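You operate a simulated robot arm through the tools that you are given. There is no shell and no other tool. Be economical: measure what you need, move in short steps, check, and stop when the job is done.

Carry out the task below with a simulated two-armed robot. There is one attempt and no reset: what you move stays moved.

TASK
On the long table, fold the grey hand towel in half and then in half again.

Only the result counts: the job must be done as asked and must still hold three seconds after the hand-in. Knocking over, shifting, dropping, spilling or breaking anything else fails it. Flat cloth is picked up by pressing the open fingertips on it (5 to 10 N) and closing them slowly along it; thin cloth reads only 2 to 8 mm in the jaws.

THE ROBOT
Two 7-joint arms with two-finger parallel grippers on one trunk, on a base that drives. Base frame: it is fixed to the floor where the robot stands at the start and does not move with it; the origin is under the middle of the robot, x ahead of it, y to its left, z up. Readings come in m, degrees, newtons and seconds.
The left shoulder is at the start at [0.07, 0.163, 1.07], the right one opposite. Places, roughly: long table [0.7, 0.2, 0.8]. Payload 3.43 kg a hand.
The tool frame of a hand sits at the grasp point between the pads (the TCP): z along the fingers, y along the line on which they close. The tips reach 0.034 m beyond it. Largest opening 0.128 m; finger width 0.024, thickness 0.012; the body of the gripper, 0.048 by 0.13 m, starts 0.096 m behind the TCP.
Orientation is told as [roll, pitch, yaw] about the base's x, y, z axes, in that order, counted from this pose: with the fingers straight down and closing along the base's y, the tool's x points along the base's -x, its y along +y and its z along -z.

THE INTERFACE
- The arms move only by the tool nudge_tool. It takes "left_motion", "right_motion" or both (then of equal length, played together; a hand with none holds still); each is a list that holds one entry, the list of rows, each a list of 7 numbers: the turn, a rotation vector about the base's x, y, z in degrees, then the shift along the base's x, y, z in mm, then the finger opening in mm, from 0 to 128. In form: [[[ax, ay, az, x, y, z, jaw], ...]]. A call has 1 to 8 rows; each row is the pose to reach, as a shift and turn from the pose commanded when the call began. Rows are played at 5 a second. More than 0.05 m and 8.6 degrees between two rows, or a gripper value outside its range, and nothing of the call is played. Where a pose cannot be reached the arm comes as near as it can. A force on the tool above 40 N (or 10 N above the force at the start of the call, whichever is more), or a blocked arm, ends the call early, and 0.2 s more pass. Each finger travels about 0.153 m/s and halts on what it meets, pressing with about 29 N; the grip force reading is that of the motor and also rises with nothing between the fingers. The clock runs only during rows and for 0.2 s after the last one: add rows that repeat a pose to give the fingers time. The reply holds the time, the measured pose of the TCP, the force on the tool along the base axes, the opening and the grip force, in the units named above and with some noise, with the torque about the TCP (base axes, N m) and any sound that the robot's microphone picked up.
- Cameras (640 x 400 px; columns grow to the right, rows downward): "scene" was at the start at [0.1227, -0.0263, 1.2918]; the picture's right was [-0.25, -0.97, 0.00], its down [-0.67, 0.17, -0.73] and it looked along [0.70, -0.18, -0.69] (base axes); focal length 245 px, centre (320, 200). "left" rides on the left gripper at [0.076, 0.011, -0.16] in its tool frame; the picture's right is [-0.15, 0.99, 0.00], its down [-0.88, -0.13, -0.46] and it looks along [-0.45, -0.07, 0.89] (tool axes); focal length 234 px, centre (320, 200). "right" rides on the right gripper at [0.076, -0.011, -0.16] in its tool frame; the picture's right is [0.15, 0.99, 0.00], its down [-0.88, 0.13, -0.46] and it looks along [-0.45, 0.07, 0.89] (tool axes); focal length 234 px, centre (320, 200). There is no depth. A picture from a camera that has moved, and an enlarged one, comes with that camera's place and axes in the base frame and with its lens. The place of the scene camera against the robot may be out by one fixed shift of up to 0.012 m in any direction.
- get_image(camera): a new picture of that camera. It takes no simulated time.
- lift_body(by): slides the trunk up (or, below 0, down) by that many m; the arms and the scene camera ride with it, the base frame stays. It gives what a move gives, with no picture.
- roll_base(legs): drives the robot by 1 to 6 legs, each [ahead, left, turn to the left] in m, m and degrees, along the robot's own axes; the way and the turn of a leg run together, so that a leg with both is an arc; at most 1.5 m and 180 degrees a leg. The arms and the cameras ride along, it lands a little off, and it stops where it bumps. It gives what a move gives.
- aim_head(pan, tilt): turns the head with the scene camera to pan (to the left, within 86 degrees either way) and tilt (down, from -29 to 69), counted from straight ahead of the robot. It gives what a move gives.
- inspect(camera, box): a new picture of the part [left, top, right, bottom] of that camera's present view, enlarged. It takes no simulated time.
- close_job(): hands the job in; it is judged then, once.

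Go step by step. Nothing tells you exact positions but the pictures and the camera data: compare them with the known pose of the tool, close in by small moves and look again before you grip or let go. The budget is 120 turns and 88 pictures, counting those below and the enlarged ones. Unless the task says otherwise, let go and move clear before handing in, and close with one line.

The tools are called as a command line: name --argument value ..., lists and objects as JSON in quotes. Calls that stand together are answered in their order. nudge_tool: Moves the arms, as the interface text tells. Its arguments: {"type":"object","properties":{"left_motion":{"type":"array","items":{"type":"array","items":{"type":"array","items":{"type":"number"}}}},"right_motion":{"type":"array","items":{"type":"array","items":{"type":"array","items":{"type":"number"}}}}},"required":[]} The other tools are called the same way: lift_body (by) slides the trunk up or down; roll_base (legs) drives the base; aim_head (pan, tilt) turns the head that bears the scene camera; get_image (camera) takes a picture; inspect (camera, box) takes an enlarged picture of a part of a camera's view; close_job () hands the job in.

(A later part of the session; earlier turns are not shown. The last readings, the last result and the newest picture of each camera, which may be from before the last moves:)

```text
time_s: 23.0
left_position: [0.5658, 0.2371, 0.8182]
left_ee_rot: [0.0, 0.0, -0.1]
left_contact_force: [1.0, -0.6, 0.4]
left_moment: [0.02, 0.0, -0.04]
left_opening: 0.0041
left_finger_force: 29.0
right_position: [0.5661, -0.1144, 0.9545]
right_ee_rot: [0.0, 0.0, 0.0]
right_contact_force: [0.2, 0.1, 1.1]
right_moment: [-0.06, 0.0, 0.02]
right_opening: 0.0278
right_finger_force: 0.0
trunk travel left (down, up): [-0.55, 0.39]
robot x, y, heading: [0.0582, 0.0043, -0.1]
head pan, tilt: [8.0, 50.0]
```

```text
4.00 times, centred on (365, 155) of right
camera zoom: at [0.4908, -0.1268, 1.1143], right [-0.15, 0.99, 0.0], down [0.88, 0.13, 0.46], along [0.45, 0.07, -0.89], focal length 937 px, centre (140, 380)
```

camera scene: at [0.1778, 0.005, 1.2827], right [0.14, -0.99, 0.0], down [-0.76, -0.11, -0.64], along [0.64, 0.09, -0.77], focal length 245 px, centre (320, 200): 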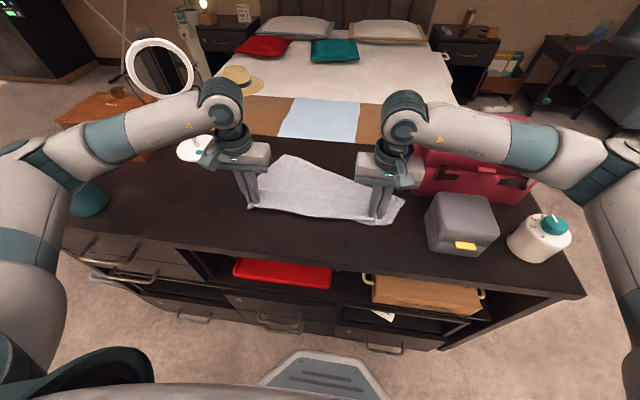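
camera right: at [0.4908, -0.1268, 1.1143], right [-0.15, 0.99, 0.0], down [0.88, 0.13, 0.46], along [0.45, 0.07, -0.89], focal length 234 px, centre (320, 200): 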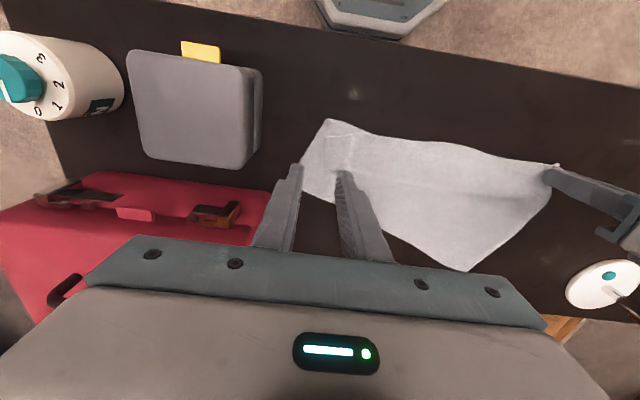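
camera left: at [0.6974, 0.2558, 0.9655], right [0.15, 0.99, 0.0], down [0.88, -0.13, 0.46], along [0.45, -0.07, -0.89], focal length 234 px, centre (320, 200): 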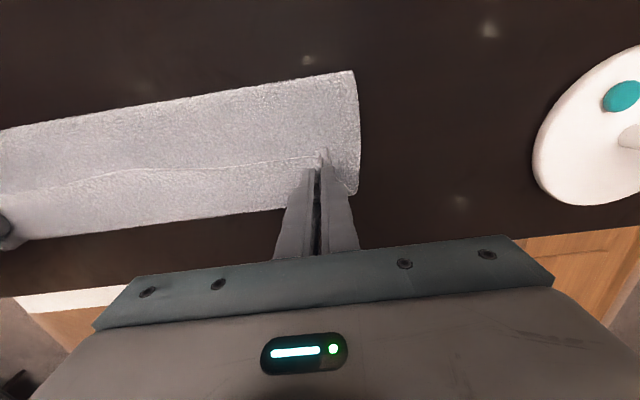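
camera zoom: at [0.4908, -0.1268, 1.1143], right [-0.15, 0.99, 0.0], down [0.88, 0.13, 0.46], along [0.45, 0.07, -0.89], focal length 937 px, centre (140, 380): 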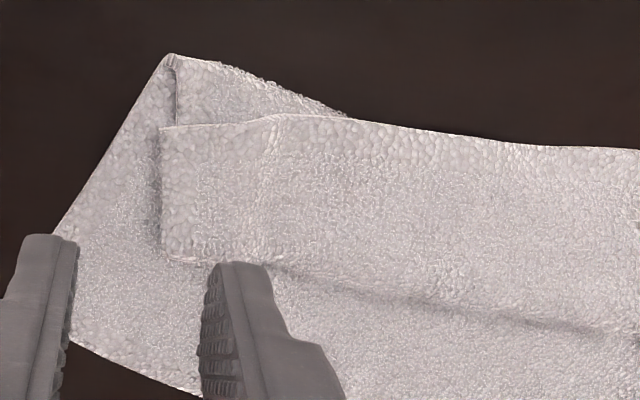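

The right end is still Z-folded: near-edge flap on top, near fold beneath, and the far corner pulled to about (0.65, -0.15). I'll keep the left grip. With the right hand yawed -90° to clear the red case, I'll pinch the single-layer far-right corner and lift it so the stack drops open.

nudge_tool --right_motion '[[[0, 0, -8.2, 8, 0, 0, 35], [0, 0, -16.4, 16, 0, 0, 35], [0, 0, -24.6, 24, 0, 0, 35], [0, 0, -32.8, 32, 0, 0, 35], [0, 0, -41, 40, 0, 0, 35], [0, 0, -49.2, 48, 0, 0, 35], [0, 0, -57.4, 56, -4, 0, 35], [0, 0, -65.6, 64, -8, 0, 35]]]'

nudge_tool --right_motion '[[[0, 0, -8.2, 8, -5, -10, 35], [0, 0, -16.4, 8, -5, -30, 35], [0, 0, -24.4, 8, -5, -60, 35], [0, 0, -24.4, 8, -5, -90, 35], [0, 0, -24.4, 8, -5, -120, 35], [0, 0, -24.4, 8, -5, -120, 35]]]'

get_image --camera "right"

get_image --camera "scene"

```text
time_s: 24.8
left_position: [0.5662, 0.2383, 0.8167]
left_ee_rot: [0.0, -0.1, -0.1]
left_contact_force: [-0.1, -0.8, -0.3]
left_moment: [0.02, -0.01, 0.02]
left_opening: 0.0038
left_finger_force: 29.2
right_position: [0.6305, -0.1238, 0.9511]
right_ee_rot: [0.0, 0.0, -65.7]
right_contact_force: [-0.2, 0.2, 0.4]
right_moment: [0.01, -0.01, 0.02]
right_opening: 0.0349
right_finger_force: 0.1
trunk travel left (down, up): [-0.55, 0.39]
robot x, y, heading: [0.0627, 0.0029, 0.1]
head pan, tilt: [8.0, 50.0]
```

```text
time_s: 26.2
left_position: [0.5659, 0.2378, 0.8177]
left_ee_rot: [0.0, 0.0, 0.1]
left_contact_force: [-0.2, 0.3, -1.0]
left_moment: [0.03, -0.03, -0.02]
left_opening: 0.0043
left_finger_force: 29.1
right_position: [0.6385, -0.1277, 0.8321]
right_ee_rot: [0.0, 0.0, -90.0]
right_contact_force: [-0.5, 1.1, 0.3]
right_moment: [0.01, 0.03, 0.0]
right_opening: 0.0347
right_finger_force: 0.0
trunk travel left (down, up): [-0.55, 0.39]
robot x, y, heading: [0.0612, 0.0028, 0.5]
head pan, tilt: [8.0, 50.0]
```

```text
52 pictures are left
camera right: at [0.6277, -0.053, 0.9911], right [0.99, 0.15, 0.0], down [0.13, -0.88, 0.46], along [0.07, -0.45, -0.89], focal length 234 px, centre (320, 200)
```

right: 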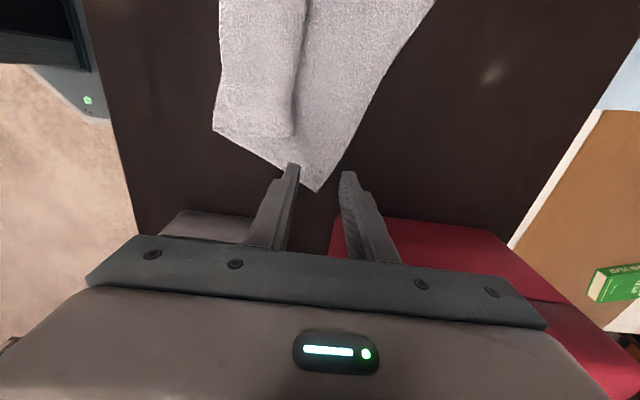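

```text
51 pictures are left
camera scene: at [0.1774, 0.005, 1.2826], right [0.14, -0.99, 0.0], down [-0.76, -0.11, -0.64], along [0.64, 0.09, -0.77], focal length 245 px, centre (320, 200)
```

scene: 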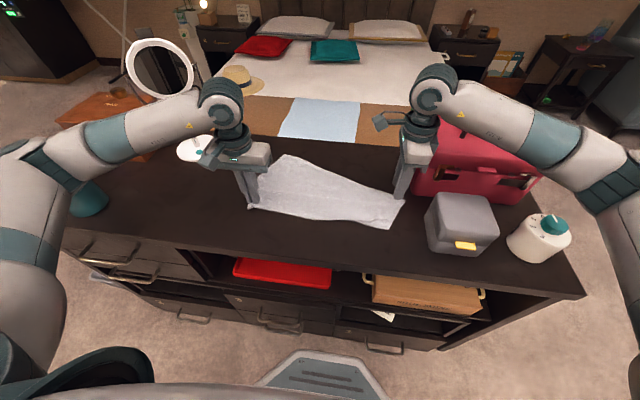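

The far-right corner is at about (0.641, -0.159), with a clear single-layer area around (0.618, -0.130). I'll go there and press.

nudge_tool --right_motion '[[[0, 0, 0, -18, -4, 0, 35], [0, 0, 0, -18, -4, -20, 35], [0, 0, 0, -18, -4, -33, 35], [0, 0, 0, -18, -4, -35.5, 35], [0, 0, 0, -18, -4, -35.5, 35]]]'

inspect --camera "right" --box '[220, 80, 420, 205]'

```text
time_s: 27.4
left_position: [0.5658, 0.2384, 0.8172]
left_ee_rot: [0.0, 0.0, -0.1]
left_contact_force: [0.0, 0.2, -0.5]
left_moment: [0.04, 0.01, 0.0]
left_opening: 0.0041
left_finger_force: 29.3
right_position: [0.6196, -0.1325, 0.7966]
right_ee_rot: [0.2, 0.1, -90.1]
right_contact_force: [3.2, -1.3, 12.2]
right_moment: [-0.01, -0.16, 0.01]
right_opening: 0.0351
right_finger_force: 0.0
trunk travel left (down, up): [-0.55, 0.39]
robot x, y, heading: [0.0589, 0.0002, 0.3]
head pan, tilt: [8.0, 50.0]
```

```text
3.20 times, centred on (320, 142) of right
camera zoom: at [0.608, -0.0572, 0.9567], right [0.99, 0.15, 0.0], down [0.13, -0.88, 0.46], along [0.07, -0.45, -0.89], focal length 749 px, centre (320, 384)
```

zoom: 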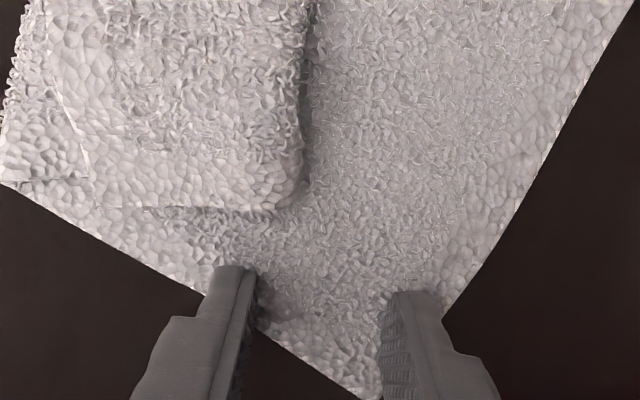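

Nicely placed on a single layer. I'll close slowly at about 9 N.

nudge_tool --right_motion '[[[0, 0, 0, 0, 0, 0.8, 35], [0, 0, 0, 0, 0, 0.8, 29], [0, 0, 0, 0, 0, 0.8, 23], [0, 0, 0, 0, 0, 0.8, 17], [0, 0, 0, 0, 0, 0.8, 11], [0, 0, 0, 0, 0, 0.8, 5], [0, 0, 0, 0, 0, 0.8, 0], [0, 0, 0, 0, 0, 0.8, 0]]]'

nudge_tool --right_motion '[[[0, 0, 0, 4, 0, 30, 0], [0, 0, 0, 8, 4, 65, 0], [0, 0, 0, 12, 8, 100, 0], [0, 0, 0, 16, 12, 135, 0], [0, 0, 0, 20, 16, 170, 0], [0, 0, 0, 24, 20, 200, 0], [0, 0, 0, 24, 20, 200, 0]]]'

get_image --camera "scene"

```text
time_s: 29.2
left_position: [0.5657, 0.2386, 0.8168]
left_ee_rot: [0.0, 0.0, -0.1]
left_contact_force: [0.4, 0.1, 0.6]
left_moment: [0.03, 0.03, -0.02]
left_opening: 0.0037
left_finger_force: 28.9
right_position: [0.6191, -0.1323, 0.7972]
right_ee_rot: [0.1, 0.0, -89.9]
right_contact_force: [0.6, 1.1, 11.2]
right_moment: [0.03, -0.01, -0.02]
right_opening: 0.0045
right_finger_force: 29.5
trunk travel left (down, up): [-0.55, 0.39]
robot x, y, heading: [0.0552, -0.0002, -0.4]
head pan, tilt: [8.0, 50.0]
```

```text
time_s: 30.8
left_position: [0.5658, 0.2378, 0.8169]
left_ee_rot: [0.0, 0.0, 0.0]
left_contact_force: [0.2, -0.5, 0.5]
left_moment: [-0.02, -0.01, -0.03]
left_opening: 0.004
left_finger_force: 28.9
right_position: [0.6421, -0.1125, 0.9972]
right_ee_rot: [0.0, -0.1, -90.0]
right_contact_force: [0.0, -0.2, -0.6]
right_moment: [0.03, 0.01, 0.0]
right_opening: 0.0044
right_finger_force: 29.2
trunk travel left (down, up): [-0.55, 0.39]
robot x, y, heading: [0.0584, 0.0031, -0.1]
head pan, tilt: [8.0, 50.0]
```

```text
49 pictures are left
camera scene: at [0.178, 0.0044, 1.2825], right [0.14, -0.99, 0.0], down [-0.76, -0.11, -0.64], along [0.64, 0.09, -0.77], focal length 245 px, centre (320, 200)
```

scene: 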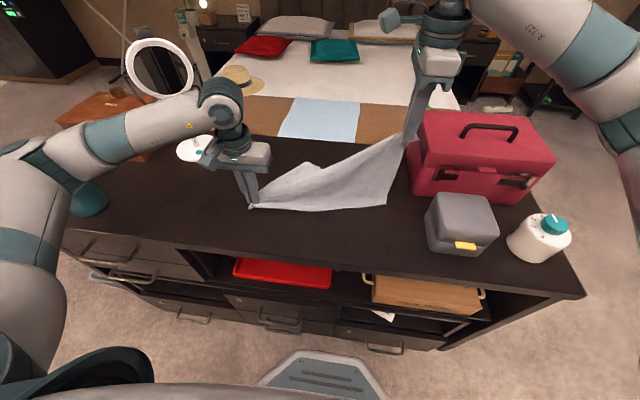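

It has opened out completely. I'll lift a bit more and move back so the near-right corner hangs at about x 0.55, then lay the cloth forward.

nudge_tool --right_motion '[[[0, 0, 0, -15, 5, 20, 0], [0, 0, 0, -35, 10, 35, 0], [0, 0, 0, -60, 15, 45, 0], [0, 0, 0, -85, 20, 45, 0], [0, 0, 0, -85, 20, 40, 0], [0, 0, 0, -85, 20, 30, 0], [0, 0, 0, -85, 20, 20, 0], [0, 0, 0, -80, 20, 12, 0]]]'

get_image --camera "scene"

```text
time_s: 32.6
left_position: [0.5662, 0.2372, 0.8166]
left_ee_rot: [0.0, 0.0, 0.0]
left_contact_force: [-0.1, -0.6, -0.4]
left_moment: [-0.04, 0.03, 0.03]
left_opening: 0.0041
left_finger_force: 29.2
right_position: [0.5645, -0.0904, 1.0092]
right_ee_rot: [0.0, 0.0, -90.0]
right_contact_force: [-0.6, -0.1, 0.2]
right_moment: [0.04, -0.02, -0.03]
right_opening: 0.0042
right_finger_force: 29.2
trunk travel left (down, up): [-0.55, 0.39]
robot x, y, heading: [0.0588, 0.0045, -0.4]
head pan, tilt: [8.0, 50.0]
```

```text
48 pictures are left
camera scene: at [0.178, 0.0047, 1.2825], right [0.14, -0.99, 0.0], down [-0.76, -0.11, -0.64], along [0.64, 0.09, -0.77], focal length 245 px, centre (320, 200)
```

scene: 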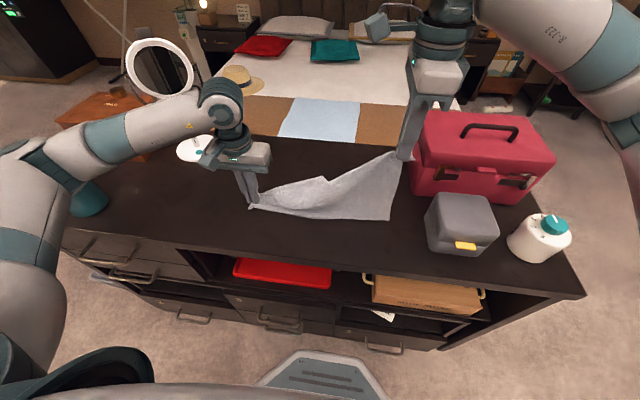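

The near-right corner rests at about (0.567, -0.118). I'll lay the far side forward in an arc.

nudge_tool --right_motion '[[[0, 0, 0, 42, 0, -4, 0], [0, 0, 0, 82, 0, -16, 0], [0, 0, 0, 119, 0, -36, 0], [0, 0, 0, 152, 0, -62, 0], [0, 0, 0, 179, 0, -95, 0], [0, 0, 0, 199, 0, -131, 0], [0, 0, 0, 210, 0, -171, 0], [0, 0, 0, 211, 0, -203, 0]]]'

get_image --camera "scene"

```text
time_s: 34.4
left_position: [0.5666, 0.2376, 0.8181]
left_ee_rot: [0.0, 0.0, 0.1]
left_contact_force: [0.5, -0.3, -0.2]
left_moment: [-0.01, 0.02, -0.02]
left_opening: 0.0041
left_finger_force: 29.2
right_position: [0.7747, -0.0912, 0.8068]
right_ee_rot: [0.0, 0.0, -90.0]
right_contact_force: [0.3, 0.3, 0.6]
right_moment: [-0.02, 0.01, -0.02]
right_opening: 0.0043
right_finger_force: 29.2
trunk travel left (down, up): [-0.55, 0.39]
robot x, y, heading: [0.0612, 0.0007, 0.2]
head pan, tilt: [8.0, 50.0]
```

```text
47 pictures are left
camera scene: at [0.178, 0.0047, 1.2826], right [0.14, -0.99, 0.0], down [-0.76, -0.11, -0.64], along [0.64, 0.09, -0.77], focal length 245 px, centre (320, 200)
```

scene: 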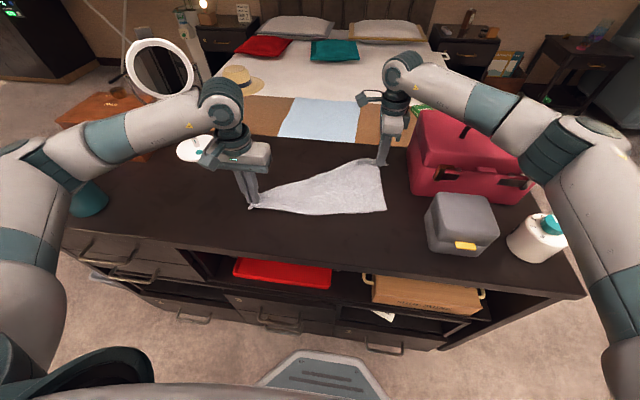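

inspect --camera "scene" --box '[230, 140, 406, 250]'

get_image --camera "left"

```text
3.64 times, centred on (318, 195) of scene
camera zoom: at [0.178, 0.0047, 1.2826], right [0.14, -0.99, 0.0], down [-0.76, -0.11, -0.64], along [0.64, 0.09, -0.77], focal length 892 px, centre (327, 218)
```

zoom: 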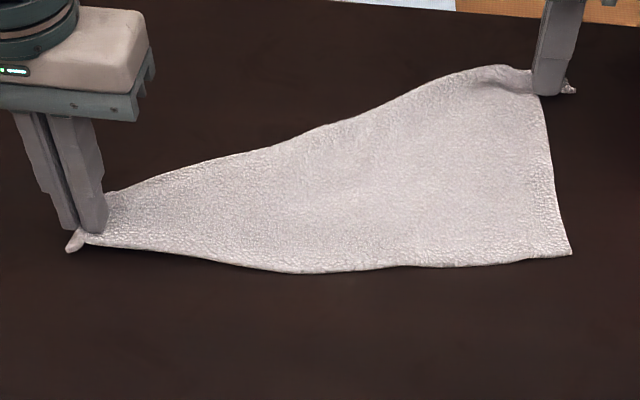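

```text
45 pictures are left
camera left: at [0.4896, 0.2483, 0.976], right [0.15, 0.99, 0.0], down [0.88, -0.13, 0.46], along [0.45, -0.07, -0.89], focal length 234 px, centre (320, 200)
```

left: 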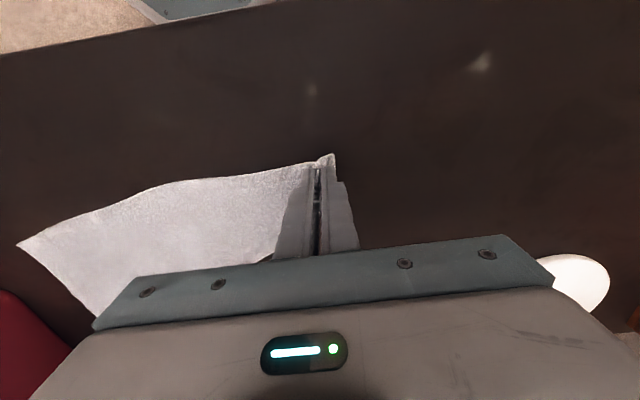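

The far-left part has tucked under. The right hand will hold the far-right corner as an anchor while the left lifts the near-left corner so that side hangs free.

nudge_tool --left_motion '[[[0, 0, 0, 5, 0, 30, 0], [0, 0, 0, 15, 0, 65, 0], [0, 0, 0, 30, 0, 100, 0], [0, 0, 0, 50, 0, 135, 0], [0, 0, 0, 75, 0, 165, 0], [0, 0, 0, 100, 0, 190, 0], [0, 0, 0, 125, 0, 200, 0], [0, 0, 0, 125, 0, 200, 0]]]'

get_image --camera "scene"

```text
time_s: 36.2
left_position: [0.6902, 0.2384, 1.0163]
left_ee_rot: [0.0, 0.0, 0.0]
left_contact_force: [-1.1, -0.3, -0.4]
left_moment: [-0.04, -0.02, -0.02]
left_opening: 0.004
left_finger_force: 28.7
right_position: [0.7738, -0.0911, 0.806]
right_ee_rot: [0.0, 0.1, -90.0]
right_contact_force: [0.1, -0.4, 0.0]
right_moment: [-0.01, 0.0, 0.01]
right_opening: 0.0044
right_finger_force: 29.1
trunk travel left (down, up): [-0.55, 0.39]
robot x, y, heading: [0.0616, 0.0011, 0.0]
head pan, tilt: [8.0, 50.0]
```

```text
44 pictures are left
camera scene: at [0.1774, 0.0052, 1.2826], right [0.14, -0.99, 0.0], down [-0.76, -0.11, -0.64], along [0.64, 0.09, -0.77], focal length 245 px, centre (320, 200)
```

scene: 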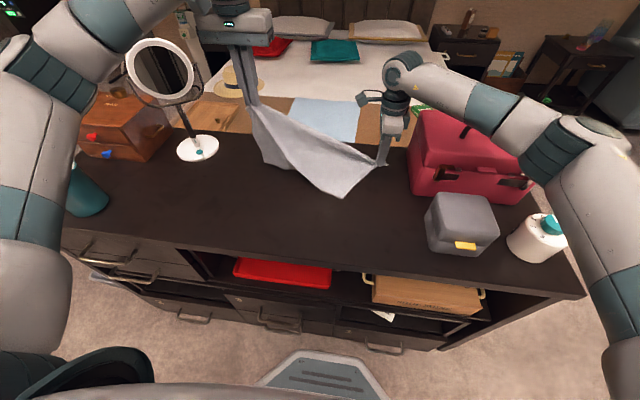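

The far-left corner now hangs free near (0.75, 0.26). I'll lay the left side back down toward the near side.

nudge_tool --left_motion '[[[0, 0, 0, 10, 5, -12, 0], [0, 0, 0, -25, 8, -25, 0], [0, 0, 0, -60, 8, -55, 0], [0, 0, 0, -88, 8, -90, 0], [0, 0, 0, -110, 8, -130, 0], [0, 0, 0, -125, 8, -170, 0], [0, 0, 0, -132, 8, -205, 0], [0, 0, 0, -132, 8, -205, 0]]]'

get_image --camera "scene"

```text
time_s: 38.0
left_position: [0.5596, 0.2466, 0.8124]
left_ee_rot: [0.0, 0.1, 0.0]
left_contact_force: [0.0, 0.0, -0.6]
left_moment: [0.0, 0.02, 0.0]
left_opening: 0.0038
left_finger_force: 28.9
right_position: [0.7742, -0.0911, 0.8052]
right_ee_rot: [0.0, 0.1, -89.9]
right_contact_force: [-0.7, 0.3, 0.3]
right_moment: [0.01, 0.03, -0.05]
right_opening: 0.0043
right_finger_force: 28.8
trunk travel left (down, up): [-0.55, 0.39]
robot x, y, heading: [0.058, -0.0017, -0.0]
head pan, tilt: [8.0, 50.0]
```

```text
43 pictures are left
camera scene: at [0.1776, 0.0046, 1.2826], right [0.14, -0.99, 0.0], down [-0.76, -0.11, -0.64], along [0.64, 0.09, -0.77], focal length 245 px, centre (320, 200)
```

scene: 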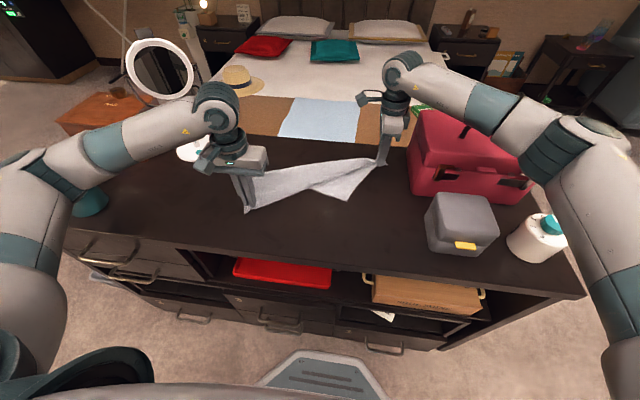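

inspect --camera "scene" --box '[230, 140, 406, 250]'

get_image --camera "right"

```text
3.64 times, centred on (318, 195) of scene
camera zoom: at [0.1776, 0.0046, 1.2826], right [0.14, -0.99, 0.0], down [-0.76, -0.11, -0.64], along [0.64, 0.09, -0.77], focal length 892 px, centre (327, 218)
```

zoom: 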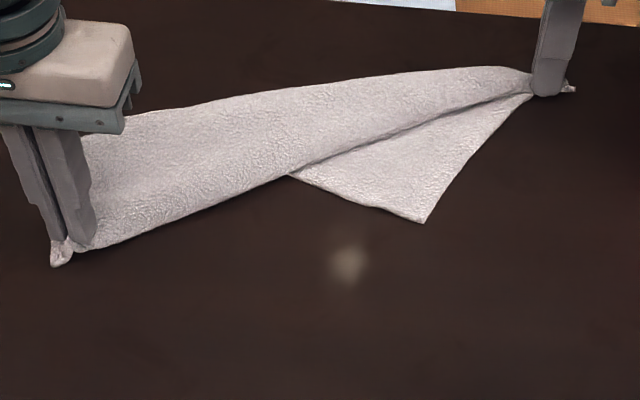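

```text
41 pictures are left
camera right: at [0.7624, -0.0161, 0.9655], right [0.99, 0.15, 0.0], down [0.13, -0.88, 0.46], along [0.07, -0.45, -0.89], focal length 234 px, centre (320, 200)
```

right: 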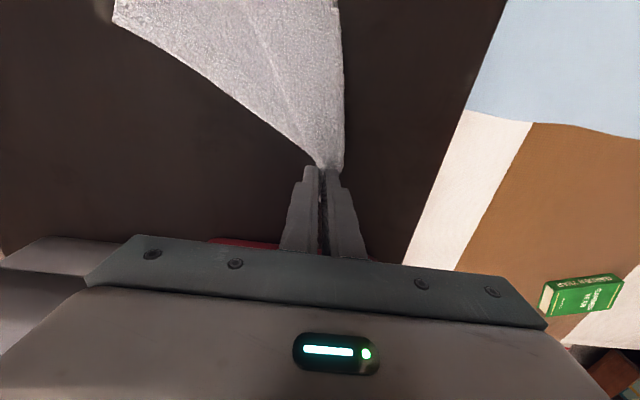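

The left half is flat again. Only the near-right triangle is tucked under the diagonal, with its corner at about (0.618, -0.008). I'll release the far-right corner, move the right hand there and turn it to about -17° yaw.

nudge_tool --right_motion '[[[0, 0, 0, 0, 0, -3, 12], [0, 0, 0, 0, 0, -3, 26], [0, 0, 0, 0, 0, 15, 26], [0, 0, 0, 0, 0, 50, 30], [0, 0, 8.2, -20, 15, 75, 34], [0, 0, 16.4, -40, 30, 75, 34], [0, 0, 24.6, -60, 45, 75, 34], [0, 0, 32.8, -80, 60, 75, 34]]]'

nudge_tool --right_motion '[[[0, 0, 8.2, -15, 12, 0, 34], [0, 0, 16.4, -30, 24, 0, 34], [0, 0, 24.6, -40, 32, 0, 34], [0, 0, 32.8, -47, 37, -15, 34], [0, 0, 40.2, -47, 37, -45, 34], [0, 0, 40.2, -47, 37, -60, 34]]]'

get_image --camera "right"

```text
time_s: 39.8
left_position: [0.5597, 0.2459, 0.8126]
left_ee_rot: [0.0, -0.1, -0.1]
left_contact_force: [-0.2, -0.6, -0.6]
left_moment: [-0.02, 0.0, -0.01]
left_opening: 0.0041
left_finger_force: 28.9
right_position: [0.6933, -0.0304, 0.8791]
right_ee_rot: [-0.1, -0.1, -57.1]
right_contact_force: [0.6, 0.8, 0.8]
right_moment: [-0.03, 0.0, 0.02]
right_opening: 0.0339
right_finger_force: 0.0
trunk travel left (down, up): [-0.55, 0.39]
robot x, y, heading: [0.0584, -0.002, -0.1]
head pan, tilt: [8.0, 50.0]
```

```text
time_s: 41.2
left_position: [0.559, 0.2449, 0.8124]
left_ee_rot: [0.0, 0.0, 0.0]
left_contact_force: [-1.0, 0.0, -0.2]
left_moment: [0.04, 0.0, -0.03]
left_opening: 0.0036
left_finger_force: 29.2
right_position: [0.6459, 0.0038, 0.8187]
right_ee_rot: [0.0, 0.0, -16.9]
right_contact_force: [0.3, -0.4, 0.3]
right_moment: [-0.03, -0.03, 0.0]
right_opening: 0.0343
right_finger_force: 0.0
trunk travel left (down, up): [-0.55, 0.39]
robot x, y, heading: [0.0572, 0.0033, 0.1]
head pan, tilt: [8.0, 50.0]
```

```text
40 pictures are left
camera right: at [0.5702, 0.016, 0.9788], right [0.15, 0.99, 0.0], down [0.88, -0.13, 0.46], along [0.45, -0.07, -0.89], focal length 234 px, centre (320, 200)
```

right: 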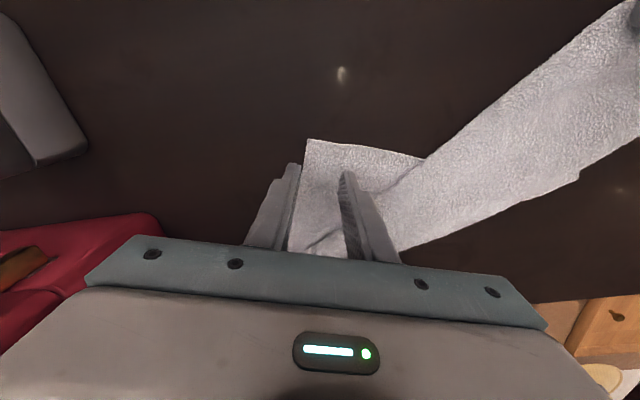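

nudge_tool --right_motion '[[[0, 0, 0, -4, 12, 0, 32], [0, 0, 0, -4, 12, -12, 32], [0, 0, 0, -4, 12, -19, 32], [0, 0, 0, -4, 12, -21.5, 32], [0, 0, 0, -4, 12, -21.5, 32]]]'

inspect --camera "right" --box '[220, 80, 420, 205]'

```text
time_s: 42.4
left_position: [0.559, 0.2463, 0.8126]
left_ee_rot: [0.0, 0.0, 0.1]
left_contact_force: [0.2, 0.6, 0.4]
left_moment: [0.02, 0.03, 0.02]
left_opening: 0.0037
left_finger_force: 28.9
right_position: [0.6429, 0.0181, 0.799]
right_ee_rot: [0.0, 0.0, -17.1]
right_contact_force: [-0.5, -0.3, 0.5]
right_moment: [0.02, 0.01, 0.04]
right_opening: 0.0319
right_finger_force: 0.1
trunk travel left (down, up): [-0.55, 0.39]
robot x, y, heading: [0.0603, 0.0004, 0.0]
head pan, tilt: [8.0, 50.0]
```

```text
3.20 times, centred on (320, 142) of right
camera zoom: at [0.5676, 0.0285, 0.9588], right [0.15, 0.99, 0.0], down [0.88, -0.13, 0.46], along [0.45, -0.07, -0.89], focal length 749 px, centre (320, 384)
```

zoom: 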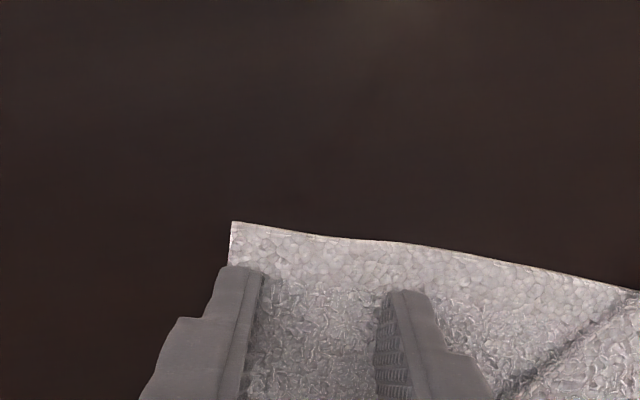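

Well placed. I'll press about 2 mm more, to about 8 N, and close.

nudge_tool --right_motion '[[[0, 0, 0, 0, 0, -1.2, 32], [0, 0, 0, 0, 0, -2.2, 32], [0, 0, 0, 0, 0, -2.2, 26], [0, 0, 0, 0, 0, -2.2, 20], [0, 0, 0, 0, 0, -2.2, 14], [0, 0, 0, 0, 0, -2.2, 8], [0, 0, 0, 0, 0, -2.2, 0], [0, 0, 0, 0, 0, -2.2, 0]]]'

nudge_tool --right_motion '[[[0, 0, 4, -5, -8, 18, 0], [0, 0, 8, -15, -22, 30, 0], [0, 0, 11, -28, -40, 38, 0], [0, 0, 14, -45, -60, 40, 0], [0, 0, 17, -62, -78, 40, 0], [0, 0, 17, -74, -90, 36, 0], [0, 0, 17, -80, -96, 30, 0]]]'

get_image --camera "scene"

```text
time_s: 44.2
left_position: [0.5582, 0.2464, 0.8128]
left_ee_rot: [0.0, 0.1, 0.0]
left_contact_force: [-0.8, 0.2, -0.8]
left_moment: [-0.01, 0.02, 0.0]
left_opening: 0.004
left_finger_force: 28.8
right_position: [0.6431, 0.016, 0.7973]
right_ee_rot: [0.0, -0.1, -17.0]
right_contact_force: [0.6, -0.4, 8.5]
right_moment: [0.03, 0.03, 0.02]
right_opening: 0.004
right_finger_force: 29.3
trunk travel left (down, up): [-0.55, 0.39]
robot x, y, heading: [0.062, -0.0001, -0.2]
head pan, tilt: [8.0, 50.0]
```

```text
time_s: 45.8
left_position: [0.5593, 0.244, 0.8117]
left_ee_rot: [-0.1, 0.0, -0.1]
left_contact_force: [-1.2, -4.2, 0.6]
left_moment: [-0.12, -0.02, -0.03]
left_opening: 0.0038
left_finger_force: 29.2
right_position: [0.5631, -0.0775, 0.8261]
right_ee_rot: [0.1, 0.0, -0.1]
right_contact_force: [0.2, 3.1, -0.3]
right_moment: [0.14, -0.01, -0.06]
right_opening: 0.0038
right_finger_force: 28.6
trunk travel left (down, up): [-0.55, 0.39]
robot x, y, heading: [0.0581, 0.0015, -0.1]
head pan, tilt: [8.0, 50.0]
```

```text
38 pictures are left
camera scene: at [0.1777, 0.0047, 1.2826], right [0.14, -0.99, 0.0], down [-0.76, -0.11, -0.64], along [0.64, 0.09, -0.77], focal length 245 px, centre (320, 200)
```

scene: 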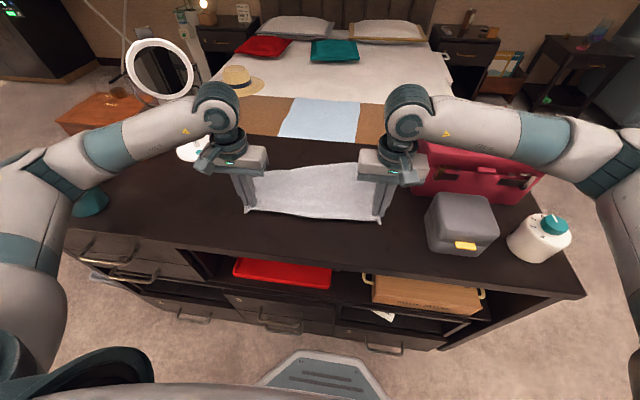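

Excellent: the near edge is now stretched between both hands. I'll lift the whole towel so it hangs flat from that edge, then lay it back down from the far edge.

nudge_tool --left_motion '[[[0, 0, 0, 10, 0, 35, 0], [0, 0, 0, 25, 0, 72, 0], [0, 0, 0, 45, 0, 110, 0], [0, 0, 0, 68, 0, 148, 0], [0, 0, 0, 92, 0, 185, 0], [0, 0, 0, 117, 0, 218, 0], [0, 0, 0, 140, 0, 248, 0], [0, 0, 0, 140, 0, 248, 0]]]' --right_motion '[[[0, 0, 0, 10, 0, 25, 0], [0, 0, 0, 25, 0, 60, 0], [0, 0, 0, 45, 0, 97, 0], [0, 0, 0, 68, 0, 134, 0], [0, 0, 0, 92, 0, 171, 0], [0, 0, 0, 117, 0, 204, 0], [0, 0, 0, 140, 0, 234, 0], [0, 0, 0, 140, 0, 234, 0]]]'

get_image --camera "scene"

```text
time_s: 47.6
left_position: [0.7013, 0.2461, 1.0589]
left_ee_rot: [-0.1, 0.0, -0.1]
left_contact_force: [0.6, -4.4, -1.1]
left_moment: [-0.15, 0.01, -0.04]
left_opening: 0.0038
left_finger_force: 29.4
right_position: [0.7031, -0.0783, 1.0592]
right_ee_rot: [0.0, 0.1, 0.0]
right_contact_force: [0.2, 4.9, -1.0]
right_moment: [0.13, 0.0, -0.04]
right_opening: 0.0038
right_finger_force: 28.7
trunk travel left (down, up): [-0.55, 0.39]
robot x, y, heading: [0.0597, 0.0056, 0.0]
head pan, tilt: [8.0, 50.0]
```

```text
37 pictures are left
camera scene: at [0.178, 0.0049, 1.2825], right [0.14, -0.99, 0.0], down [-0.76, -0.11, -0.64], along [0.64, 0.09, -0.77], focal length 245 px, centre (320, 200)
```

scene: 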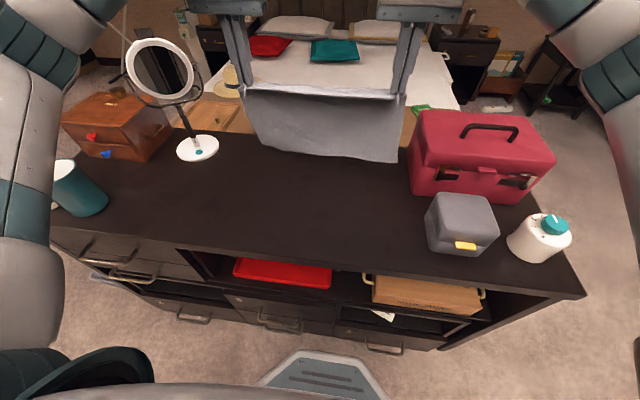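

It hangs flat and straight. I'll move forward to x≈0.775 and lower until the far edge is about to touch.

nudge_tool --left_motion '[[[0, 0, 0, 20, 0, 0, 0], [0, 0, 0, 45, 0, -5, 0], [0, 0, 0, 65, 0, -12, 0], [0, 0, 0, 75, 0, -18, 0], [0, 0, 0, 75, 0, -22, 0], [0, 0, 0, 75, 0, -26, 0], [0, 0, 0, 75, 0, -26, 0], [0, 0, 0, 75, 0, -26, 0]]]' --right_motion '[[[0, 0, 0, 20, 0, 0, 0], [0, 0, 0, 45, 0, -5, 0], [0, 0, 0, 65, 0, -12, 0], [0, 0, 0, 75, 0, -18, 0], [0, 0, 0, 75, 0, -22, 0], [0, 0, 0, 75, 0, -26, 0], [0, 0, 0, 75, 0, -26, 0], [0, 0, 0, 75, 0, -26, 0]]]'

get_image --camera "scene"

```text
time_s: 49.4
left_position: [0.7753, 0.2451, 1.0336]
left_ee_rot: [0.0, -0.1, -0.1]
left_contact_force: [-0.6, -4.9, -0.1]
left_moment: [-0.14, 0.02, -0.05]
left_opening: 0.0037
left_finger_force: 29.1
right_position: [0.7777, -0.0787, 1.0333]
right_ee_rot: [0.0, 0.0, 0.0]
right_contact_force: [-0.1, 4.9, -0.9]
right_moment: [0.17, 0.01, -0.04]
right_opening: 0.0038
right_finger_force: 28.9
trunk travel left (down, up): [-0.55, 0.39]
robot x, y, heading: [0.0635, -0.0049, -0.1]
head pan, tilt: [8.0, 50.0]
```

```text
36 pictures are left
camera scene: at [0.1779, 0.0049, 1.2825], right [0.14, -0.99, 0.0], down [-0.76, -0.11, -0.64], along [0.64, 0.09, -0.77], focal length 245 px, centre (320, 200)
```

scene: 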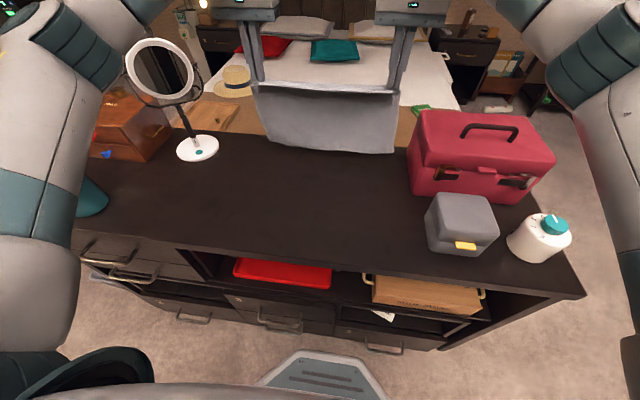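

get_image --camera "left"

```text
35 pictures are left
camera left: at [0.698, 0.2559, 1.1922], right [0.15, 0.99, 0.0], down [0.88, -0.13, 0.46], along [0.45, -0.07, -0.89], focal length 234 px, centre (320, 200)
```

left: 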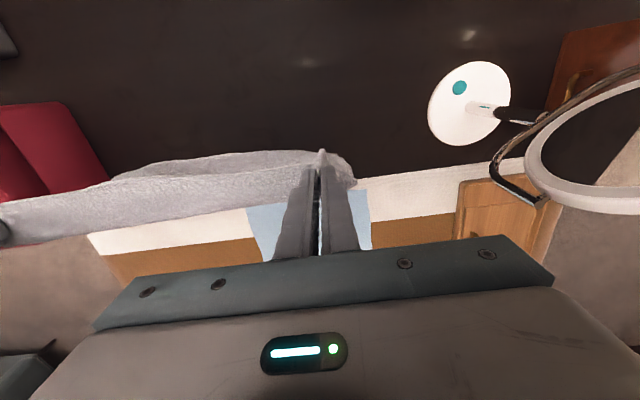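

I put the bottom edge at about (0.794, 0.79). I'll lower until it touches, then draw back so the far half lies flat and the near half hangs.

nudge_tool --left_motion '[[[0, 0, 0, 0, 0, -20, 0], [0, 0, 0, -2, 0, -34, 0], [0, 0, 0, -15, 0, -50, 0], [0, 0, 0, -40, 0, -75, 0], [0, 0, 0, -65, 0, -100, 0], [0, 0, 0, -90, 0, -124, 0], [0, 0, 0, -115, 0, -141, 0], [0, 0, 0, -130, 0, -147, 0]]]' --right_motion '[[[0, 0, 0, 0, 0, -20, 0], [0, 0, 0, -2, 0, -34, 0], [0, 0, 0, -15, 0, -50, 0], [0, 0, 0, -40, 0, -75, 0], [0, 0, 0, -65, 0, -100, 0], [0, 0, 0, -90, 0, -124, 0], [0, 0, 0, -115, 0, -141, 0], [0, 0, 0, -130, 0, -147, 0]]]'

get_image --camera "scene"

get_image --camera "left"

```text
time_s: 51.2
left_position: [0.6432, 0.2449, 0.8889]
left_ee_rot: [0.0, -0.1, 0.0]
left_contact_force: [0.0, -4.7, -0.3]
left_moment: [-0.13, 0.0, -0.06]
left_opening: 0.0041
left_finger_force: 28.8
right_position: [0.6473, -0.0805, 0.8887]
right_ee_rot: [0.0, 0.0, 0.0]
right_contact_force: [0.1, 5.7, -0.6]
right_moment: [0.2, 0.01, -0.05]
right_opening: 0.004
right_finger_force: 29.0
trunk travel left (down, up): [-0.55, 0.39]
robot x, y, heading: [0.0604, -0.0004, 0.1]
head pan, tilt: [8.0, 50.0]
```

```text
34 pictures are left
camera scene: at [0.1776, 0.0047, 1.2826], right [0.14, -0.99, 0.0], down [-0.76, -0.11, -0.64], along [0.64, 0.09, -0.77], focal length 245 px, centre (320, 200)
```

scene: 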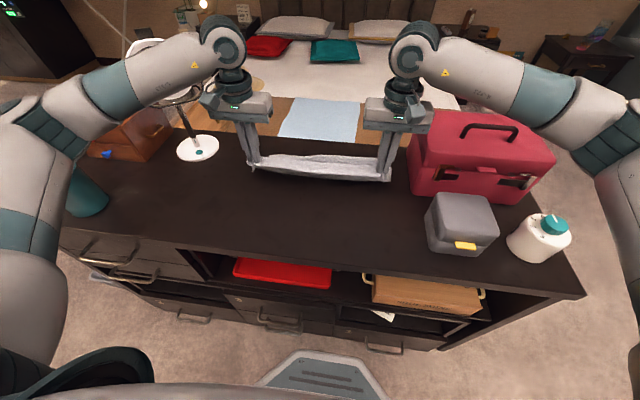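

```text
33 pictures are left
camera left: at [0.5663, 0.2556, 1.0464], right [0.15, 0.99, 0.0], down [0.88, -0.13, 0.46], along [0.45, -0.07, -0.89], focal length 234 px, centre (320, 200)
```

left: 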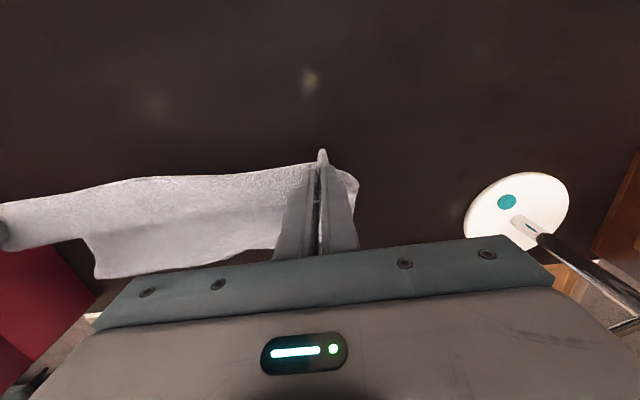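

The far edge is at x≈0.79 and straight. Last time the high arc pulled the fold forward, so I'll first lay more cloth down and then come forward along a lower path.

nudge_tool --left_motion '[[[0, 0, 0, -20, 0, -25, 0], [0, 0, 0, -42, 0, -48, 0], [0, 0, 0, -45, 0, -45, 0], [0, 0, 0, -28, 0, -35, 0], [0, 0, 0, -5, 0, -29, 0], [0, 0, 0, 20, 0, -26, 0], [0, 0, 0, 42, 0, -28, 0], [0, 0, 0, 60, 0, -34, 0]]]' --right_motion '[[[0, 0, 0, -20, 0, -25, 0], [0, 0, 0, -42, 0, -48, 0], [0, 0, 0, -45, 0, -45, 0], [0, 0, 0, -28, 0, -35, 0], [0, 0, 0, -5, 0, -29, 0], [0, 0, 0, 20, 0, -26, 0], [0, 0, 0, 42, 0, -28, 0], [0, 0, 0, 60, 0, -34, 0]]]'

inspect --camera "scene" --box '[230, 100, 430, 225]'

get_image --camera "left"

```text
time_s: 53.0
left_position: [0.7045, 0.2453, 0.8517]
left_ee_rot: [0.0, 0.0, 0.0]
left_contact_force: [0.7, -3.7, 0.1]
left_moment: [-0.11, 0.0, -0.03]
left_opening: 0.0037
left_finger_force: 28.6
right_position: [0.7084, -0.0787, 0.8516]
right_ee_rot: [0.0, -0.1, 0.0]
right_contact_force: [0.3, 4.4, 0.4]
right_moment: [0.16, 0.02, -0.11]
right_opening: 0.0039
right_finger_force: 29.4
trunk travel left (down, up): [-0.55, 0.39]
robot x, y, heading: [0.0583, -0.0038, -0.1]
head pan, tilt: [8.0, 50.0]
```

```text
3.20 times, centred on (330, 162) of scene
camera zoom: at [0.1785, 0.0049, 1.2824], right [0.14, -0.99, 0.0], down [-0.76, -0.11, -0.64], along [0.64, 0.09, -0.77], focal length 785 px, centre (288, 320)
```

zoom: 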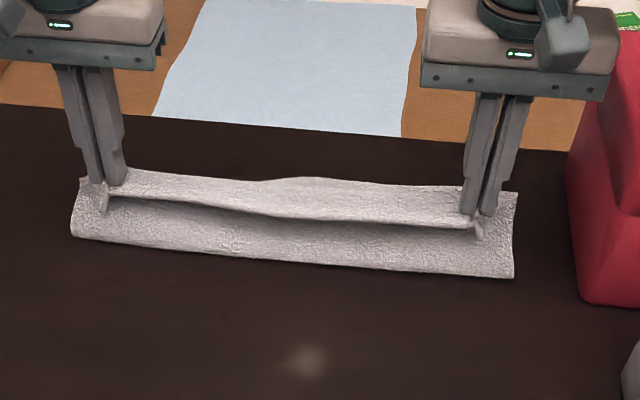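

```text
31 pictures are left
camera left: at [0.6282, 0.2552, 1.0106], right [0.15, 0.99, 0.0], down [0.88, -0.13, 0.46], along [0.45, -0.07, -0.89], focal length 234 px, centre (320, 200)
```

left: 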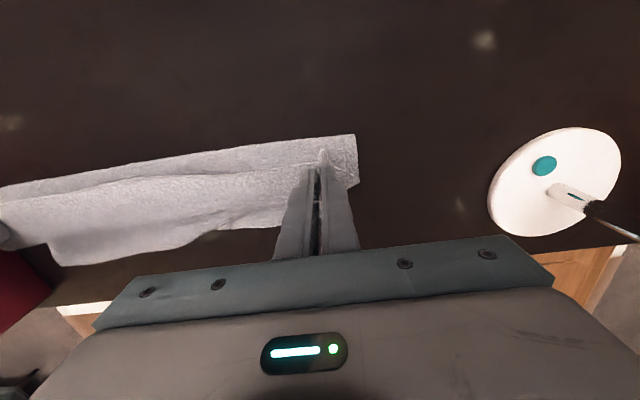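

I see the real cause. The pinch keeps the edge flap pointing back toward the robot, so the cloth makes a U-turn at the grip. I'll raise the cloth again and tilt both hands (tips back toward the robot) so the flap turns upright and then forward. The tilt also tests reach.

nudge_tool --left_motion '[[[0, 0, 0, 0, 0, 28, 0], [0, 8, 0, 0, 0, 56, 0], [0, 16, 0, 0, 0, 84, 0], [0, 24, 0, 0, 0, 112, 0], [0, 32, 0, 0, 0, 138, 0], [0, 40, 0, 0, 0, 160, 0], [0, 48, 0, 0, 0, 178, 0], [0, 56, 0, 0, 0, 190, 0]]]' --right_motion '[[[0, 0, 0, 0, 0, 28, 0], [0, 8, 0, 0, 0, 56, 0], [0, 16, 0, 0, 0, 84, 0], [0, 24, 0, 0, 0, 112, 0], [0, 32, 0, 0, 0, 138, 0], [0, 40, 0, 0, 0, 160, 0], [0, 48, 0, 0, 0, 178, 0], [0, 56, 0, 0, 0, 190, 0]]]'

get_image --camera "scene"

```text
time_s: 54.8
left_position: [0.6175, 0.2467, 0.9868]
left_ee_rot: [-0.7, 53.0, -0.7]
left_contact_force: [1.9, -35.1, 1.4]
left_moment: [-0.87, -0.02, 0.96]
left_opening: 0.0051
left_finger_force: 29.0
left hand out of reach, approached as far as the arm can: row 6, 7, 8
right_position: [0.6334, -0.0974, 0.9958]
right_ee_rot: [0.7, 51.6, 0.5]
right_contact_force: [-2.2, 34.4, -2.4]
right_moment: [0.75, 0.0, -1.0]
right_opening: 0.0045
right_finger_force: 29.1
right hand out of reach, approached as far as the arm can: row 6, 7, 8
trunk travel left (down, up): [-0.55, 0.39]
robot x, y, heading: [0.0582, -0.003, 0.0]
head pan, tilt: [8.0, 50.0]
```

```text
30 pictures are left
camera scene: at [0.1767, 0.0044, 1.2828], right [0.14, -0.99, 0.0], down [-0.76, -0.11, -0.64], along [0.64, 0.09, -0.77], focal length 245 px, centre (320, 200)
```

scene: 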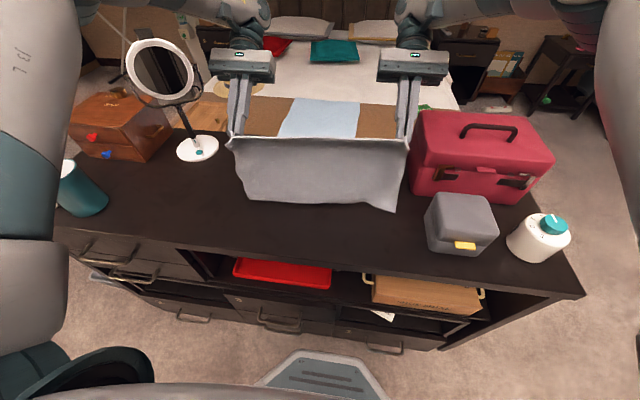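

The tilt limit is about 50° at x≈0.63, and the hands have spread, putting 35 N on the cloth. I'll bring them together and back off the tilt a little, then lay the towel closer to the robot.

nudge_tool --left_motion '[[[0, -3, 0, -5, -6, 0, 0], [0, -6, 0, -10, -9, 0, 0], [0, -6, 0, -10, -9, 0, 0]]]' --right_motion '[[[0, -3, 0, -10, 6, 0, 0], [0, -6, 0, -20, 11, 0, 0], [0, -6, 0, -20, 11, 0, 0]]]'

```text
time_s: 55.6
left_position: [0.6098, 0.2431, 0.9852]
left_ee_rot: [-0.1, 47.2, 0.1]
left_contact_force: [0.2, -12.9, 1.1]
left_moment: [-0.33, 0.01, 0.27]
left_opening: 0.0038
left_finger_force: 29.2
right_position: [0.6163, -0.091, 0.9964]
right_ee_rot: [-0.1, 45.8, -0.2]
right_contact_force: [0.7, 12.3, -1.5]
right_moment: [0.33, 0.03, -0.33]
right_opening: 0.0038
right_finger_force: 29.2
trunk travel left (down, up): [-0.55, 0.39]
robot x, y, heading: [0.0574, -0.0029, -0.0]
head pan, tilt: [8.0, 50.0]
```

Tension is down to about 12 N and the commands follow. I'll level the hands, lift slightly and move forward to x≈0.645.

nudge_tool --left_motion '[[[0, 0, 0, 5, -2, 18, 0], [0, 0, 0, 20, -3, 26, 0], [0, 0, 0, 35, -3, 26, 0], [0, 0, 0, 35, -3, 26, 0], [0, 0, 0, 35, -3, 20, 0]]]' --right_motion '[[[0, 0, 0, 3, 2, 8, 0], [0, 0, 0, 15, 3, 15, 0], [0, 0, 0, 29, 3, 15, 0], [0, 0, 0, 29, 3, 15, 0], [0, 0, 0, 29, 3, 9, 0]]]'

get_image --camera "scene"

```text
time_s: 56.8
left_position: [0.6459, 0.2392, 1.0055]
left_ee_rot: [-0.1, 47.1, 0.0]
left_contact_force: [0.2, -4.5, -0.7]
left_moment: [-0.1, -0.02, 0.06]
left_opening: 0.0039
left_finger_force: 28.8
right_position: [0.6447, -0.0864, 1.0041]
right_ee_rot: [0.1, 45.8, 0.0]
right_contact_force: [0.4, 4.7, 0.1]
right_moment: [0.14, 0.0, -0.09]
right_opening: 0.0037
right_finger_force: 29.4
trunk travel left (down, up): [-0.55, 0.39]
robot x, y, heading: [0.0595, 0.0015, -0.2]
head pan, tilt: [8.0, 50.0]
```

```text
29 pictures are left
camera scene: at [0.1789, 0.0044, 1.2824], right [0.14, -0.99, 0.0], down [-0.76, -0.11, -0.64], along [0.64, 0.09, -0.77], focal length 245 px, centre (320, 200)
```

scene: 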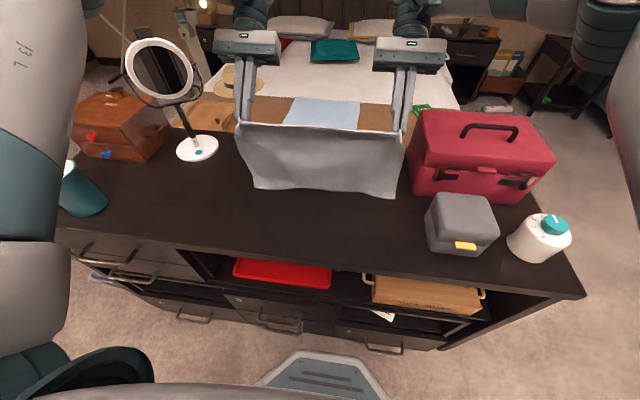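

It hangs flat and within reach at 46° tilt. I'll lower it and draw back so the far half lies down.

nudge_tool --left_motion '[[[0, 0, 0, 0, 0, -14, 0], [0, 0, 0, -8, 0, -30, 0], [0, 0, 0, -32, 0, -56, 0], [0, 0, 0, -60, 0, -85, 0], [0, 0, 0, -88, 0, -114, 0], [0, 0, 0, -114, 0, -140, 0], [0, 0, 0, -136, 0, -160, 0], [0, 0, 0, -155, 0, -174, 0]]]' --right_motion '[[[0, 0, 0, 0, 0, -14, 0], [0, 0, 0, -8, 0, -30, 0], [0, 0, 0, -32, 0, -56, 0], [0, 0, 0, -60, 0, -85, 0], [0, 0, 0, -88, 0, -114, 0], [0, 0, 0, -114, 0, -140, 0], [0, 0, 0, -136, 0, -160, 0], [0, 0, 0, -155, 0, -174, 0]]]'

get_image --camera "scene"

```text
time_s: 58.6
left_position: [0.4865, 0.238, 0.8305]
left_ee_rot: [-0.1, 47.0, 0.0]
left_contact_force: [0.9, -4.9, 0.1]
left_moment: [-0.14, -0.03, 0.07]
left_opening: 0.0037
left_finger_force: 28.7
right_position: [0.4873, -0.0866, 0.8313]
right_ee_rot: [0.0, 45.7, 0.1]
right_contact_force: [0.2, 4.6, -1.0]
right_moment: [0.17, -0.02, -0.07]
right_opening: 0.0034
right_finger_force: 28.6
trunk travel left (down, up): [-0.55, 0.39]
robot x, y, heading: [0.0544, 0.0012, -0.0]
head pan, tilt: [8.0, 50.0]
```

```text
28 pictures are left
camera scene: at [0.1774, 0.0048, 1.2827], right [0.14, -0.99, 0.0], down [-0.76, -0.11, -0.64], along [0.64, 0.09, -0.77], focal length 245 px, centre (320, 200)
```

scene: 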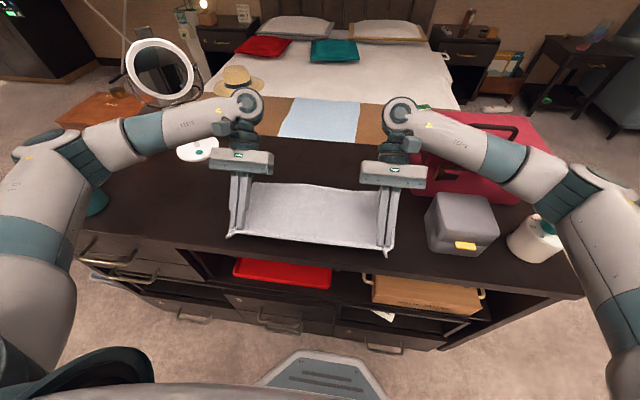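

Very clean: the far edge is at x≈0.66, so the fold line should be near 0.535. I'll bring the held edge forward on a low arc to the far edge.

nudge_tool --left_motion '[[[0, 0, 0, 23, 0, 15, 0], [0, 0, 0, 43, 0, 24, 0], [0, 0, 0, 68, 0, 27, 0], [0, 0, 0, 93, 0, 23, 0], [0, 0, 0, 118, 0, 12, 0], [0, 0, 0, 138, 0, -4, 0], [0, 0, 0, 150, 0, -18, 0], [0, 0, 0, 156, 0, -26, 0]]]' --right_motion '[[[0, 0, 0, 23, 0, 15, 0], [0, 0, 0, 43, 0, 24, 0], [0, 0, 0, 68, 0, 27, 0], [0, 0, 0, 93, 0, 23, 0], [0, 0, 0, 118, 0, 12, 0], [0, 0, 0, 138, 0, -4, 0], [0, 0, 0, 150, 0, -18, 0], [0, 0, 0, 156, 0, -26, 0]]]'

inspect --camera "scene" --box '[220, 130, 420, 255]'

get_image --camera "left"

```text
time_s: 60.4
left_position: [0.6459, 0.2395, 0.8062]
left_ee_rot: [-0.1, 47.0, 0.1]
left_contact_force: [-0.2, -4.9, 1.5]
left_moment: [-0.15, 0.01, 0.12]
left_opening: 0.0036
left_finger_force: 29.2
right_position: [0.6463, -0.0854, 0.8064]
right_ee_rot: [0.1, 45.8, 0.1]
right_contact_force: [-0.5, 4.5, 1.2]
right_moment: [0.14, -0.03, -0.13]
right_opening: 0.0035
right_finger_force: 29.1
trunk travel left (down, up): [-0.55, 0.39]
robot x, y, heading: [0.0602, -0.0005, 0.1]
head pan, tilt: [8.0, 50.0]
```

```text
3.20 times, centred on (320, 192) of scene
camera zoom: at [0.1777, 0.0048, 1.2827], right [0.14, -0.99, 0.0], down [-0.76, -0.11, -0.64], along [0.64, 0.09, -0.77], focal length 785 px, centre (320, 224)
```

zoom: 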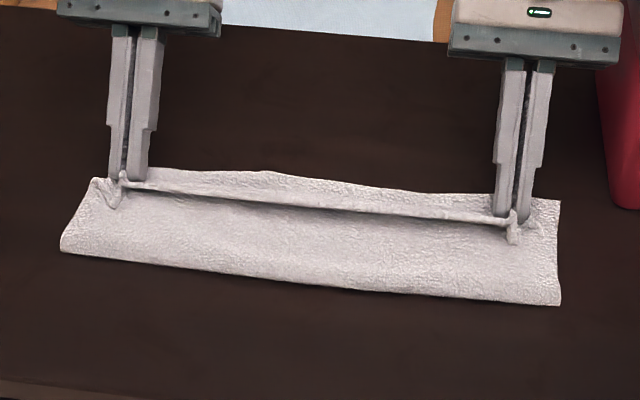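

```text
26 pictures are left
camera left: at [0.7102, 0.25, 0.9699], right [0.1, 0.99, -0.11], down [0.93, -0.13, -0.33], along [-0.34, -0.07, -0.94], focal length 234 px, centre (320, 200)
```

left: 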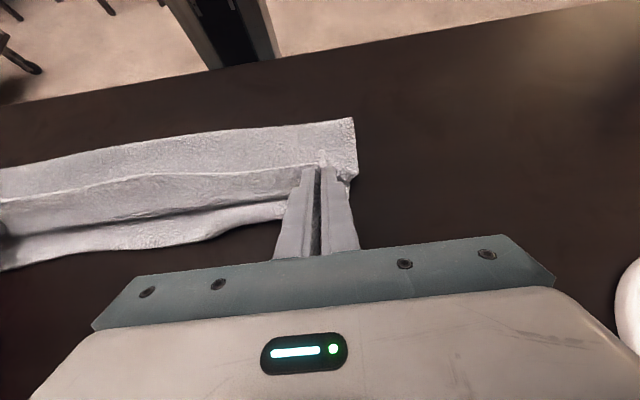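

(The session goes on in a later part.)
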